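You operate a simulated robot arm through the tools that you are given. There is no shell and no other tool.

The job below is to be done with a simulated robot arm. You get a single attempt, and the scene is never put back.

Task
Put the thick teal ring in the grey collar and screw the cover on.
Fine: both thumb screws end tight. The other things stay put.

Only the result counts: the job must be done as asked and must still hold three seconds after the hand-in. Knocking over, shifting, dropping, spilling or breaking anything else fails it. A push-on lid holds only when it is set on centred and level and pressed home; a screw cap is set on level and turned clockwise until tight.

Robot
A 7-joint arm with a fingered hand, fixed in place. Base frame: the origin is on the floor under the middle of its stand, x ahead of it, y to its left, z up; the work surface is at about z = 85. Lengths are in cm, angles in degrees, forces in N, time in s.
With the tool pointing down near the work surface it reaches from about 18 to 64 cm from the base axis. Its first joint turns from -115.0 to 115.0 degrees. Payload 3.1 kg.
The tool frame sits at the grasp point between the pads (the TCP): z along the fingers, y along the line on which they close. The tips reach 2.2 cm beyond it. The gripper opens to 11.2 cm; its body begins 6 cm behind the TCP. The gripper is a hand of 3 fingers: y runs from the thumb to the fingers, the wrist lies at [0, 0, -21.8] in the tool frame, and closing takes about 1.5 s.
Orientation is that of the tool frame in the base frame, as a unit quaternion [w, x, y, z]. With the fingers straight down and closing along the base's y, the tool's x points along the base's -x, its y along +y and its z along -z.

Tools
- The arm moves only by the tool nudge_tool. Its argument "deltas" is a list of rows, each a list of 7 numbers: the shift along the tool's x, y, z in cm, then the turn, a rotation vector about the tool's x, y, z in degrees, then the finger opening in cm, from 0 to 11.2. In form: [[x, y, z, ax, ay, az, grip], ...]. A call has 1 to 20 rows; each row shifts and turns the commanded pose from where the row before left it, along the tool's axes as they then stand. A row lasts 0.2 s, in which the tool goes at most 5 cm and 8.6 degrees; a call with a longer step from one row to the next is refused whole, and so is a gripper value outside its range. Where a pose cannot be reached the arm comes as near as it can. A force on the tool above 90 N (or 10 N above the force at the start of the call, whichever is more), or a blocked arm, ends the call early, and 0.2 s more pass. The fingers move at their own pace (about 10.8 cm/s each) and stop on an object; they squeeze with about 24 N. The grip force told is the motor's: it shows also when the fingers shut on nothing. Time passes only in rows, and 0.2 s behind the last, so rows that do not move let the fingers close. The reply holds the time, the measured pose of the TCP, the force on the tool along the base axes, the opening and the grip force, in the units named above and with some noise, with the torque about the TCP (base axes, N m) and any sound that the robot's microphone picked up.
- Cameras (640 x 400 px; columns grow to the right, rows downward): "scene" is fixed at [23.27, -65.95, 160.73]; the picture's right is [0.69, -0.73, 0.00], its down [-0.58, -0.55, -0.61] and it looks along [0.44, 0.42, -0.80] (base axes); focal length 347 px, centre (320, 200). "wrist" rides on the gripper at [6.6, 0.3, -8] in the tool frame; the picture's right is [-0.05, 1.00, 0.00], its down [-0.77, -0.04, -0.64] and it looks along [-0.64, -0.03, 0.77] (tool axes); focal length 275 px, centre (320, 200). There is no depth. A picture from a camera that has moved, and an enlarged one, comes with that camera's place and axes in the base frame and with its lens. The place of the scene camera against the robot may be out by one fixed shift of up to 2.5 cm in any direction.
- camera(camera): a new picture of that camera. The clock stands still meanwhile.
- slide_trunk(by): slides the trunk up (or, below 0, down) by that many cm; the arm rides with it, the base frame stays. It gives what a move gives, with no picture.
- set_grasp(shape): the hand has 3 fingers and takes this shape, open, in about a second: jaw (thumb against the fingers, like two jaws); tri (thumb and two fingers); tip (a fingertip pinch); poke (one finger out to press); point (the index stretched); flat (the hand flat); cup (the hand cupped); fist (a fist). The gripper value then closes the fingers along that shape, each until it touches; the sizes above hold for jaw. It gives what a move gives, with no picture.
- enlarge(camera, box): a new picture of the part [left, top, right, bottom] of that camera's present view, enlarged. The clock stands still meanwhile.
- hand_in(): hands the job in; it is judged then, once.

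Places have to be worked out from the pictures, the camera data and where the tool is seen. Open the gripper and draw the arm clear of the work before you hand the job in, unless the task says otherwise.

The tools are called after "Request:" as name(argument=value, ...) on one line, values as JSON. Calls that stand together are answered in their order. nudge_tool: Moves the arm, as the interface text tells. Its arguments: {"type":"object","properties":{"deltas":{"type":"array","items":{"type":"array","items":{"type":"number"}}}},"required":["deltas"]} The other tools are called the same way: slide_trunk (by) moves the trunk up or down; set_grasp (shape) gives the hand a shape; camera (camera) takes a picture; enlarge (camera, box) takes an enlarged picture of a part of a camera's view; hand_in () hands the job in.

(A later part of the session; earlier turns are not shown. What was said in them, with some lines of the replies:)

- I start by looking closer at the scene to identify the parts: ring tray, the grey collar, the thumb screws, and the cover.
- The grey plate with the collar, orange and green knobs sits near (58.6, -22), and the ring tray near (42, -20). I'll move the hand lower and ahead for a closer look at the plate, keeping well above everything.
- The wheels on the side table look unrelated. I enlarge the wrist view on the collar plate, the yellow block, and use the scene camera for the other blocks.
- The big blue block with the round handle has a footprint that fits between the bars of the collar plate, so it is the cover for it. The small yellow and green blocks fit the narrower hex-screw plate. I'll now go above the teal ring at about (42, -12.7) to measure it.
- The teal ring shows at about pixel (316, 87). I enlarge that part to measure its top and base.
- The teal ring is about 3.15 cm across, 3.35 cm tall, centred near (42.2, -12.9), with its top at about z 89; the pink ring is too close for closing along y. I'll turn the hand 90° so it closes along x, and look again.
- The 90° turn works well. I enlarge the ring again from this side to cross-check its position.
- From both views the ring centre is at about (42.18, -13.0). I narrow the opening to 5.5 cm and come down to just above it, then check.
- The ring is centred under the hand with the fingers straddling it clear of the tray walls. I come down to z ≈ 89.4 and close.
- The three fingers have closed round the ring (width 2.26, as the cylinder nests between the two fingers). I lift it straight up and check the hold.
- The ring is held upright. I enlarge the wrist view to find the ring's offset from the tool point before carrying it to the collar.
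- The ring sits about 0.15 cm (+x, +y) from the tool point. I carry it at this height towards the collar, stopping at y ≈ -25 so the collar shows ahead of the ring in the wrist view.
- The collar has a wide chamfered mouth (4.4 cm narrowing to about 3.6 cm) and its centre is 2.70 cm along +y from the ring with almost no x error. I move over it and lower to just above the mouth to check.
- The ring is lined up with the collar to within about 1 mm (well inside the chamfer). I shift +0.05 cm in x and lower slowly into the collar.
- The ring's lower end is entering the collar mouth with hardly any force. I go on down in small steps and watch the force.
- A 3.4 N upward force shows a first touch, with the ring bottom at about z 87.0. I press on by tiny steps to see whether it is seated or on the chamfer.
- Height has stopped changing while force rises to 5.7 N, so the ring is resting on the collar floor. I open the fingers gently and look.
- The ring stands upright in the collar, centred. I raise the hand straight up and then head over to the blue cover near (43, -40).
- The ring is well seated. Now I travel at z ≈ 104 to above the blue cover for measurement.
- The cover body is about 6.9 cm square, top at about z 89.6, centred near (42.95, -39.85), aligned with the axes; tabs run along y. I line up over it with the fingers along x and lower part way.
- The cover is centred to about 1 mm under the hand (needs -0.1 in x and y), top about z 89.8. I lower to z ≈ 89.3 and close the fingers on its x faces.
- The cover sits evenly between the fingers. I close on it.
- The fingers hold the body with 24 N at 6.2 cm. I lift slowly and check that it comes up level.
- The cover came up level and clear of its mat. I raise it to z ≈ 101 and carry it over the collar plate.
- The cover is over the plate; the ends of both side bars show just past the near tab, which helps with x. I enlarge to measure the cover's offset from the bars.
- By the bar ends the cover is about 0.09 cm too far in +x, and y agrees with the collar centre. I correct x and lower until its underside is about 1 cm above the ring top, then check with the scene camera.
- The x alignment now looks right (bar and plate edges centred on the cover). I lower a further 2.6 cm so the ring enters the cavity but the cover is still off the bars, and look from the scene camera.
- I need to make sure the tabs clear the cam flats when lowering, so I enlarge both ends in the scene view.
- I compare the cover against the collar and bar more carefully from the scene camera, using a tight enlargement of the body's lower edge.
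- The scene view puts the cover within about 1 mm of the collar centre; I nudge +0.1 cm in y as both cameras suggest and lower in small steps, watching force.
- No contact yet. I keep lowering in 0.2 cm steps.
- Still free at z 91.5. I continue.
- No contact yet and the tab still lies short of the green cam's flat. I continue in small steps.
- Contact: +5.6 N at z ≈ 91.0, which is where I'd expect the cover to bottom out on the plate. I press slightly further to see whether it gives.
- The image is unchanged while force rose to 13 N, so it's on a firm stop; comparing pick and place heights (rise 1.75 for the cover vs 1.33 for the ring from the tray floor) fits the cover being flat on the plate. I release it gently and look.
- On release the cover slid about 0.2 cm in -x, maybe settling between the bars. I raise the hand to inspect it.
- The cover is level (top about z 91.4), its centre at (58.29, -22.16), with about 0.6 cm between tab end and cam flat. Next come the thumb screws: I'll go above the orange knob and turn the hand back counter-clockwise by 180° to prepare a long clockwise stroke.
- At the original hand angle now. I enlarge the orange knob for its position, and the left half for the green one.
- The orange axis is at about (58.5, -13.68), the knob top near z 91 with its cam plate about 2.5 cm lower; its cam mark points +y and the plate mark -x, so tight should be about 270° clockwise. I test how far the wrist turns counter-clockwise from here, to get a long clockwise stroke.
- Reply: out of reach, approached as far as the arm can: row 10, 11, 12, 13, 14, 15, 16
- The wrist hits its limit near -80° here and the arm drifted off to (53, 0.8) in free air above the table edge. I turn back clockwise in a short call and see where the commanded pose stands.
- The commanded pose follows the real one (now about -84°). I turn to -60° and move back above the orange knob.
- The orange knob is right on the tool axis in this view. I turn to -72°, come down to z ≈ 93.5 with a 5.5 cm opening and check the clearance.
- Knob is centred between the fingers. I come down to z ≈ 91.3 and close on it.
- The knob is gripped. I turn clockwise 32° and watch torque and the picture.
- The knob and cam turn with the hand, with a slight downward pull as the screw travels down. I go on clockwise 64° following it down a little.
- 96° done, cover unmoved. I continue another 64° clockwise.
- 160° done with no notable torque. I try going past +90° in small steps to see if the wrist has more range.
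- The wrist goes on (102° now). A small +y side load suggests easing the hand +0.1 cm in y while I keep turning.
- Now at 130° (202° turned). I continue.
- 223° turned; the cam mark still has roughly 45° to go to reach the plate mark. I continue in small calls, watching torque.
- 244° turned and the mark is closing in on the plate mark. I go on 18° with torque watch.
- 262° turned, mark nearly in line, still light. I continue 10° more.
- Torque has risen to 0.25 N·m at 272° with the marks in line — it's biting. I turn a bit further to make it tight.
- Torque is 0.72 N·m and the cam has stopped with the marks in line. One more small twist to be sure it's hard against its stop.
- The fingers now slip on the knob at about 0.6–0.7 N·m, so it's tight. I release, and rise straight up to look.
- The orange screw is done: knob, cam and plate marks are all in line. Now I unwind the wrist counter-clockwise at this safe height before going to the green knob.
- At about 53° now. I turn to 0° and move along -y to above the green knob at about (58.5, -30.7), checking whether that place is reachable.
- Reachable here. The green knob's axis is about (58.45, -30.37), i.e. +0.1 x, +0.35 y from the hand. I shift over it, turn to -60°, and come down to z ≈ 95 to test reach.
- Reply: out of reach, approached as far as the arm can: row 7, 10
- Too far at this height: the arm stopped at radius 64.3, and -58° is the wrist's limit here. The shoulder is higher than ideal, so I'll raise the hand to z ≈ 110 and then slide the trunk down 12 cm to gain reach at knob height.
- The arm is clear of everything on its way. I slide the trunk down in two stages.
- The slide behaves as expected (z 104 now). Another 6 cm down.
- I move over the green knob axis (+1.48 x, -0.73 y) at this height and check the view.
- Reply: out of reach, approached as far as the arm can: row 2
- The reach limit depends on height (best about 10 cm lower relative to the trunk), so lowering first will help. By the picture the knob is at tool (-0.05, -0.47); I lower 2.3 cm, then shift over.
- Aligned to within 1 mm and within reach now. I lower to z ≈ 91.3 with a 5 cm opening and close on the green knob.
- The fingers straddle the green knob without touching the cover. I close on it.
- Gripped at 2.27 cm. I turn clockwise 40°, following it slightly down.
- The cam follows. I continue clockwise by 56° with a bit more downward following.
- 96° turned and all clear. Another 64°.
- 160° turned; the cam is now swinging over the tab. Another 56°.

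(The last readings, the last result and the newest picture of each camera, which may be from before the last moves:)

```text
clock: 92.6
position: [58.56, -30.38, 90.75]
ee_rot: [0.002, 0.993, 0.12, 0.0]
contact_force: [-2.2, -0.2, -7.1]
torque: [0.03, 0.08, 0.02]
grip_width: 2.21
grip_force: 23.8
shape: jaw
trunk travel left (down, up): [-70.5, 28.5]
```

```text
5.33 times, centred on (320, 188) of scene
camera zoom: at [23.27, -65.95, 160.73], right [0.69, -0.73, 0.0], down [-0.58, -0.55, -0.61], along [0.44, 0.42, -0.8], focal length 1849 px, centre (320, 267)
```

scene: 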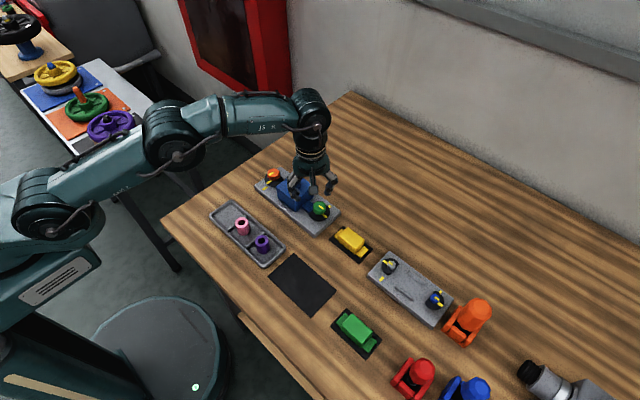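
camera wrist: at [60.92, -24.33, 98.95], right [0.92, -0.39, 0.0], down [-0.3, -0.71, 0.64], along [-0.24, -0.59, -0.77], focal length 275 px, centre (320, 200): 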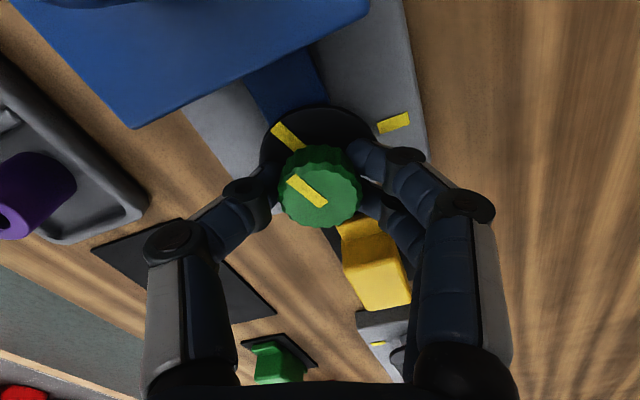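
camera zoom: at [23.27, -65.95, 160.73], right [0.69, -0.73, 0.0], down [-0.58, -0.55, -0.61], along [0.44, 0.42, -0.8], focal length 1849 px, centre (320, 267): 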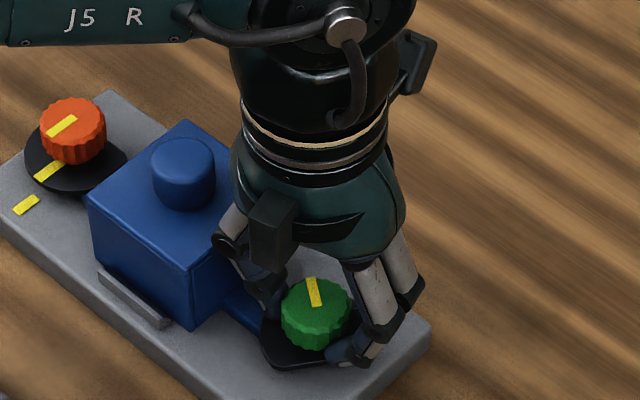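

216° turned. I continue 35°, following down a bit more.

Request:
nudge_tool(deltas=[[0, 0, 0.05, 0, 0, 7, 1.8], [0, 0, 0.02, 0, 0, 7, 1.8], [0, 0, 0.02, 0, 0, 7, 1.8], [0, 0, 0.02, 0, 0, 7, 1.8], [0, 0, 0.02, 0, 0, 7, 1.8], [0, 0, 0, 0, 0, 0, 1.8]])

Request:
enlarge(camera="scene", box=[270, 150, 370, 225])

Request:
camera(camera="wrist")

```text
clock: 94.0
position: [58.43, -30.48, 90.65]
ee_rot: [0.001, 0.983, -0.182, 0.0]
contact_force: [0.0, 2.2, -4.7]
torque: [0.02, 0.03, 0.03]
grip_width: 2.2
grip_force: 24.3
shape: jaw
trunk travel left (down, up): [-70.5, 28.5]
```

```text
5.33 times, centred on (320, 188) of scene
camera zoom: at [23.27, -65.95, 160.73], right [0.69, -0.73, 0.0], down [-0.58, -0.55, -0.61], along [0.44, 0.42, -0.8], focal length 1849 px, centre (320, 267)
```

zoom: 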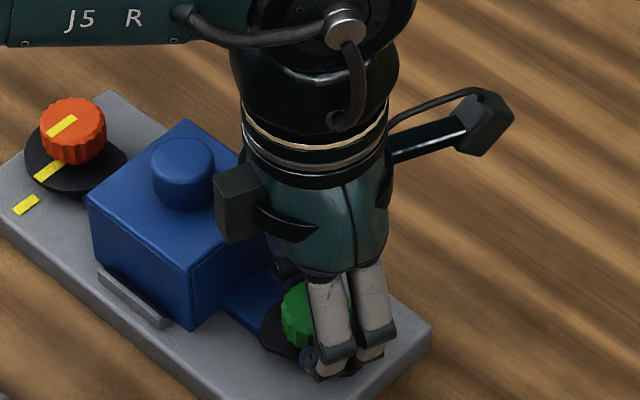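

```text
taken
camera wrist: at [64.44, -33.12, 98.82], right [-0.4, -0.92, 0.0], down [-0.71, 0.31, 0.63], along [-0.58, 0.25, -0.77], focal length 275 px, centre (320, 200)
```

wrist: 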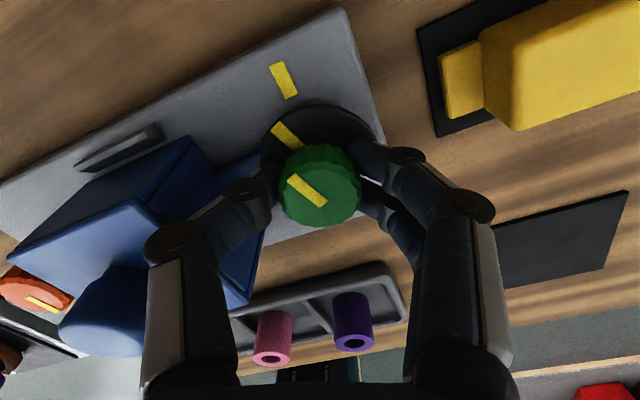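

251° turned, cam mark about 20° short of the plate mark. I go on 18°.

Request:
nudge_tool(deltas=[[0, 0, 0.02, 0, 0, 6, 1.8], [0, 0, 0.015, 0, 0, 6, 1.8], [0, 0, 0.015, 0, 0, 6, 1.8], [0, 0, 0, 0, 0, 0, 1.8]])

Request:
camera(camera="wrist")

```text
clock: 95.0
position: [58.45, -30.33, 90.47]
ee_rot: [0.002, 0.943, -0.334, 0.001]
contact_force: [-0.7, 1.8, -4.9]
torque: [0.05, 0.04, 0.02]
grip_width: 2.19
grip_force: 23.9
shape: jaw
trunk travel left (down, up): [-70.5, 28.5]
```

```text
taken
camera wrist: at [63.32, -34.86, 98.77], right [-0.67, -0.75, 0.0], down [-0.58, 0.52, 0.63], along [-0.47, 0.42, -0.77], focal length 275 px, centre (320, 200)
```

wrist: 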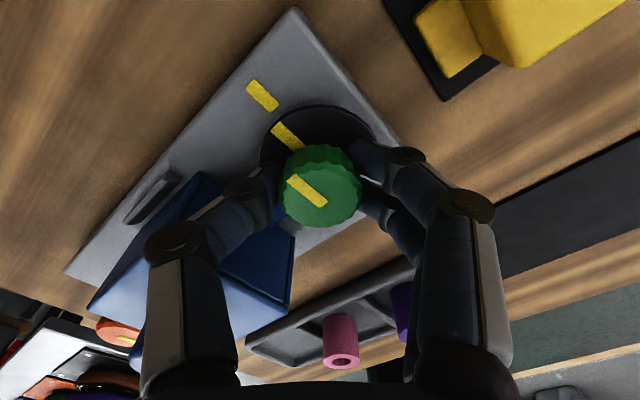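

269° turned, the marks almost in line, torque still low. I turn 9° more for the tight point.

Request:
nudge_tool(deltas=[[0, 0, 0.01, 0, 0, 5, 1.8], [0, 0, 0.01, 0, 0, 4, 1.8], [0, 0, 0, 0, 0, 0, 1.8]])

Request:
camera(camera="wrist")

```text
clock: 95.8
position: [58.53, -30.43, 90.58]
ee_rot: [0.002, 0.914, -0.406, 0.002]
contact_force: [-0.4, 0.8, -0.8]
torque: [-0.02, 0.03, 0.59]
grip_width: 2.21
grip_force: 24.3
shape: jaw
trunk travel left (down, up): [-70.5, 28.5]
```

```text
taken
camera wrist: at [62.58, -35.57, 98.74], right [-0.77, -0.63, 0.0], down [-0.49, 0.6, 0.63], along [-0.4, 0.49, -0.77], focal length 275 px, centre (320, 200)
```

wrist: 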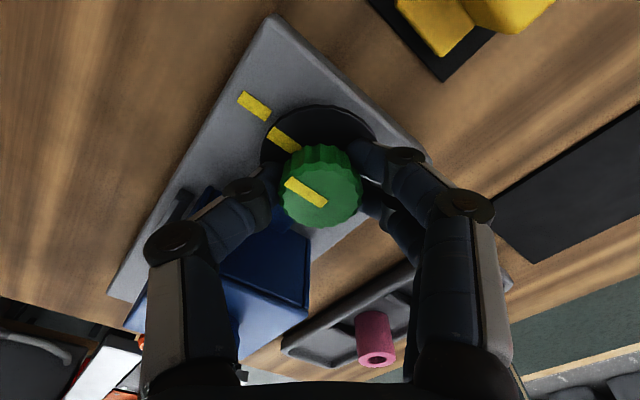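

Torque has jumped to 0.59 N·m with the three marks in line. I add 6° more to set it firmly tight.

Request:
nudge_tool(deltas=[[0, 0, 0, 0, 0, 3, 1.5], [0, 0, 0, 0, 0, 3, 1.5], [0, 0, 0, 0, 0, 0, 1.5]])

Request:
enlarge(camera="wrist", box=[220, 70, 400, 240])

```text
clock: 96.6
position: [58.53, -30.43, 90.64]
ee_rot: [0.002, 0.891, -0.454, 0.002]
contact_force: [1.7, -2.1, 1.4]
torque: [-0.01, 0.0, 0.76]
grip_width: 2.21
grip_force: 23.8
shape: jaw
trunk travel left (down, up): [-70.5, 28.5]
```

```text
2.35 times, centred on (310, 155) of wrist
camera zoom: at [62.06, -36.02, 98.71], right [-0.84, -0.55, 0.0], down [-0.43, 0.65, 0.63], along [-0.35, 0.53, -0.78], focal length 648 px, centre (344, 306)
```

zoom: 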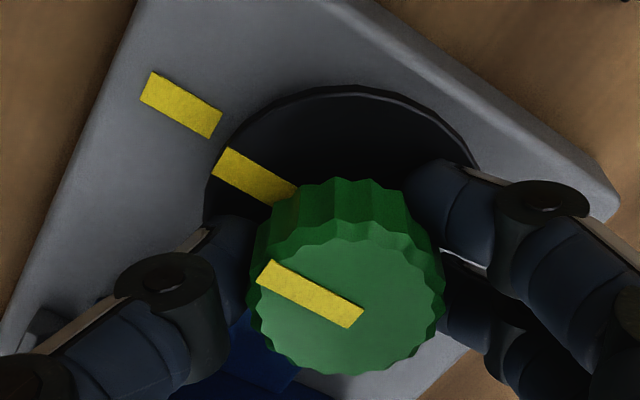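

Tight at 0.76 N·m with all marks in line. I release with a limited opening and rise straight up.

Request:
nudge_tool(deltas=[[0, 0, 0, 0, 0, 0, 3], [0, 0, 0, 0, 0, 0, 4], [0, 0, 0, 0, 0, 0, 5], [0, 0, 0, 0, 0, 0, 5], [0, 0, -1, 0, 0, 0, 5], [0, 0, -2, 0, 0, 0, 5], [0, 0, -3, 0, 0, 0, 5], [0, 0, -1, 0, 0, 0, 5], [0, 0, 0, 0, 0, 0, 5]])

Request:
camera(camera="wrist")

Request:
enlarge(camera="scene", box=[250, 150, 350, 225])

```text
clock: 98.6
position: [58.11, -30.16, 97.61]
ee_rot: [0.002, 0.891, -0.453, 0.001]
contact_force: [-0.3, -0.2, -0.3]
torque: [-0.02, 0.0, 0.03]
grip_width: 4.93
grip_force: 0.0
shape: jaw
out of reach, approached as far as the arm can: row 8
trunk travel left (down, up): [-70.5, 28.5]
```

```text
taken
camera wrist: at [61.67, -35.74, 105.8], right [-0.84, -0.55, 0.0], down [-0.43, 0.65, 0.63], along [-0.35, 0.53, -0.77], focal length 275 px, centre (320, 200)
```

wrist: 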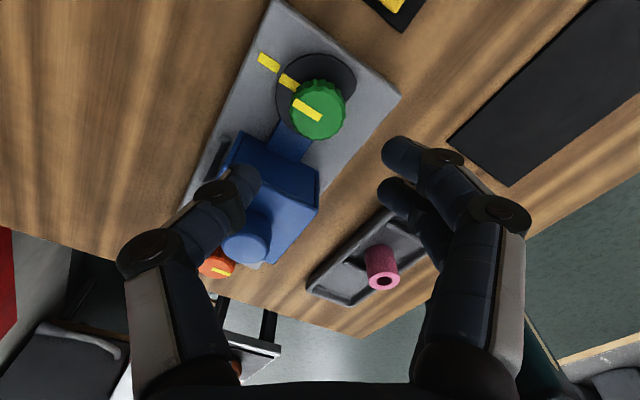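

```text
5.33 times, centred on (300, 188) of scene
camera zoom: at [23.27, -65.95, 160.73], right [0.69, -0.73, 0.0], down [-0.58, -0.55, -0.61], along [0.44, 0.42, -0.8], focal length 1849 px, centre (427, 267)
```

zoom: 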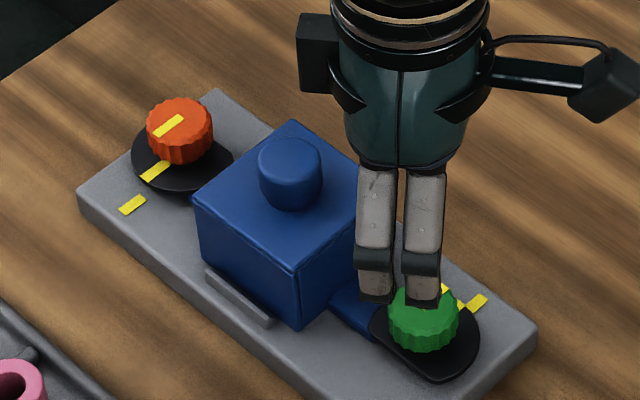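

Both screws show their marks in line. I slide the trunk back up, which lifts the hand well clear.

Request:
slide_trunk(by=12)

Request:
camera(camera="scene")

Request:
enlarge(camera="scene", box=[250, 150, 350, 225])

Request:
camera(camera="wrist")

```text
clock: 100.1
position: [58.09, -30.18, 109.68]
ee_rot: [0.002, 0.891, -0.454, 0.002]
contact_force: [-0.6, -1.6, -0.5]
torque: [0.0, 0.02, -0.02]
grip_width: 4.91
grip_force: 0.1
shape: jaw
trunk travel left (down, up): [-82.5, 16.5]
```

```text
taken
```

scene: 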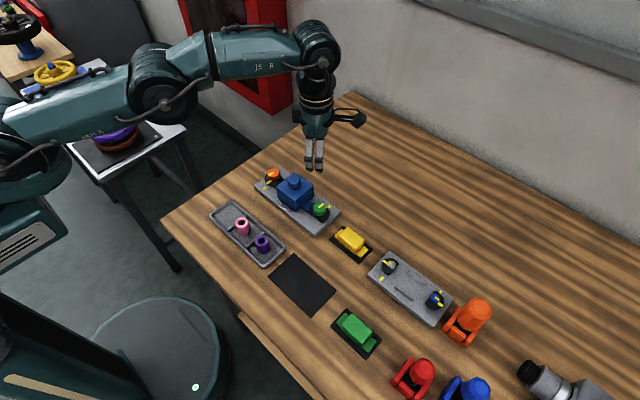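

```text
5.33 times, centred on (300, 188) of scene
camera zoom: at [23.27, -65.95, 160.73], right [0.69, -0.73, 0.0], down [-0.58, -0.55, -0.61], along [0.44, 0.42, -0.8], focal length 1849 px, centre (427, 267)
```

zoom: 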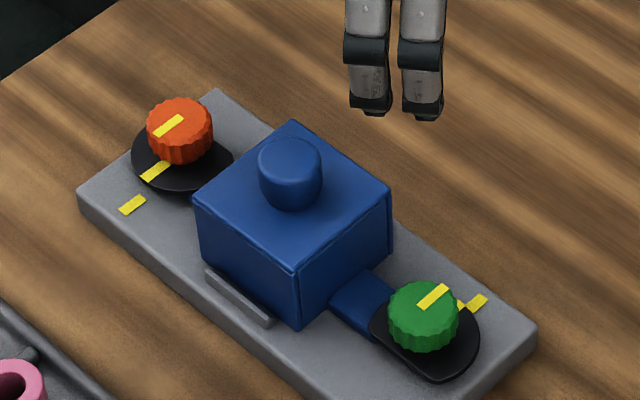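

```text
taken
camera wrist: at [61.69, -35.73, 117.79], right [-0.84, -0.55, 0.0], down [-0.43, 0.65, 0.63], along [-0.35, 0.53, -0.77], focal length 275 px, centre (320, 200)
```

wrist: 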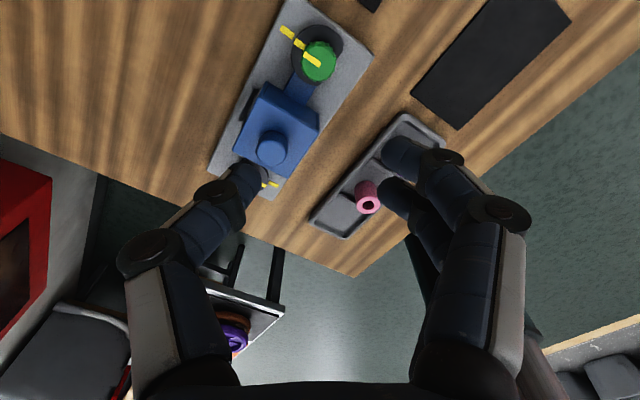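

Everything else stands where it was, and both cams sit over the tabs. I open the hand and withdraw back and up, unwinding the wrist on the way.

Request:
nudge_tool(deltas=[[-2.5, 1.3, -1, 0, 0, 0, 6], [-2.5, 1.3, -1, 0, 0, 0, 7], [0, 0, -1, 0, 0, -8.5, 8], [0, 0, 0, 0, 0, -8.5, 9], [0, 0, 0, 0, 0, -8.5, 10], [0, 0, 0, 0, 0, -8.5, 11], [0, 0, 0, 0, 0, -8.5, 11], [0, 0, 0, 0, 0, -8.5, 11], [0, 0, 0, 0, 0, -8.5, 11], [0, 0, 0, 0, 0, -8.5, 11], [0, 0, 0, 0, 0, -8.5, 11], [0, 0, 0, 0, 0, -8.5, 11], [0, 0, 0, 0, 0, -8.5, 11], [0, 0, 0, 0, 0, -8.5, 11], [0, 0, 0, 0, 0, -8.5, 11], [0, 0, 0, 0, 0, -8.5, 11], [0, 0, 0, 0, 0, -8.5, 11], [0, 0, 0, 0, 0, -8.5, 11], [0, 0, 0, 0, 0, -8.0, 11], [0, 0, 0, 0, 0, 0, 11]])

```text
clock: 104.3
position: [53.0, -27.52, 112.55]
ee_rot: [0.003, 0.705, 0.709, -0.001]
contact_force: [0.9, 0.7, 0.2]
torque: [0.01, -0.03, 0.0]
grip_width: 10.99
grip_force: 0.1
shape: jaw
trunk travel left (down, up): [-82.5, 16.5]
```

At (53, -27.5, 112.5) with the wrist unwound to 90°. I back off further towards the base and up, then take final pictures.

Request:
nudge_tool(deltas=[[1.5, -2.6, -1.4, 0, 0, 0, 11], [1.5, -2.6, -1.4, 0, 0, 0, 11], [1.5, -2.6, -1.4, 0, 0, 0, 11], [1.5, -2.6, -1.4, 0, 0, 0, 11], [1.5, -2.6, -1.4, 0, 0, 0, 11], [0, 0, 0, 0, 0, 0, 11]])

Request:
camera(camera="scene")

Request:
enlarge(camera="scene", box=[250, 150, 350, 225])

Request:
camera(camera="wrist")

```text
clock: 105.7
position: [40.15, -20.19, 119.51]
ee_rot: [0.001, 0.708, 0.707, -0.001]
contact_force: [-0.3, 1.0, -0.7]
torque: [0.03, -0.02, -0.05]
grip_width: 10.97
grip_force: 0.0
shape: jaw
trunk travel left (down, up): [-82.5, 16.5]
```

```text
taken
```

scene: 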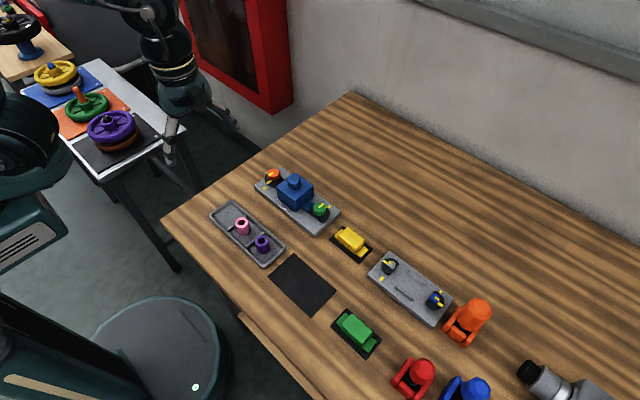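

```text
5.33 times, centred on (300, 188) of scene
camera zoom: at [23.27, -65.95, 160.73], right [0.69, -0.73, 0.0], down [-0.58, -0.55, -0.61], along [0.44, 0.42, -0.8], focal length 1849 px, centre (427, 267)
```

zoom: 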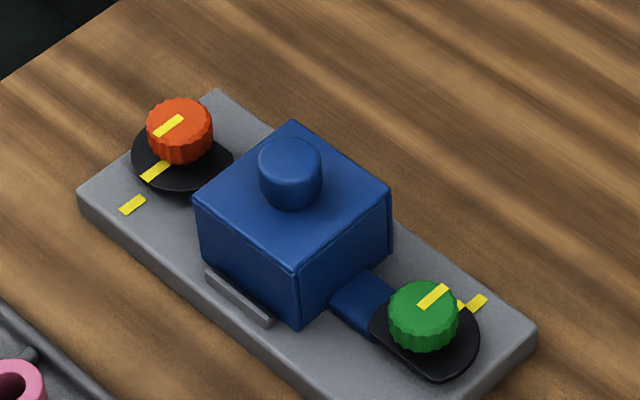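

```text
taken
camera wrist: at [40.36, -13.66, 127.58], right [1.0, -0.05, 0.0], down [-0.04, -0.77, 0.64], along [-0.03, -0.64, -0.77], focal length 275 px, centre (320, 200)
```

wrist: 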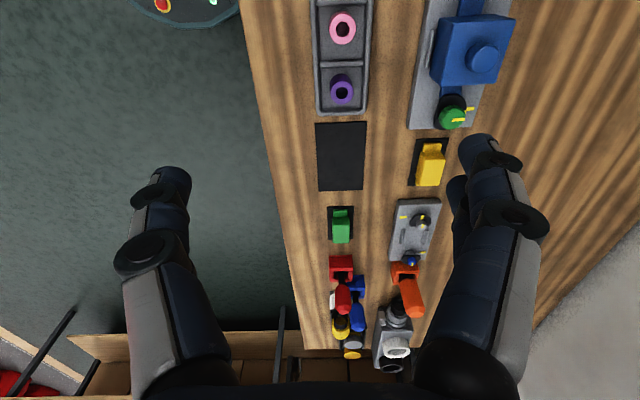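

The ring is in the collar under the seated cover. Both thumb screws are tight with their marks in line, nothing else has moved, and the open hand is well clear. I hand the job in.

Request:
hand_in()

```text
The job is handed in.
```

The teal ring is in the grey collar and the blue cover is screwed down over it with both thumb screws tight. I've handed the job in; the reply was only an acknowledgement, so I don't have the judged result.

- **Ring:** it stands upright in the collar, which I could see before the cover went on.
- **Cover:** I used the blue block with the round handle, since it was the only one of the right size for the collar plate. It sits level between the side bars, about 0.15 cm off centre towards -x. I judged it fully seated from the pick and place heights and the firm stop, not by seeing underneath it.
- **Screws:** orange and green each turned about 270° clockwise. Both stopped with the knob, cam and plate marks in line, at 0.6–0.7 N·m for orange and 0.76 N·m for green.
- **Everything else:** nothing else had moved in the last pictures. The gripper is open and the arm is drawn back clear of the work.
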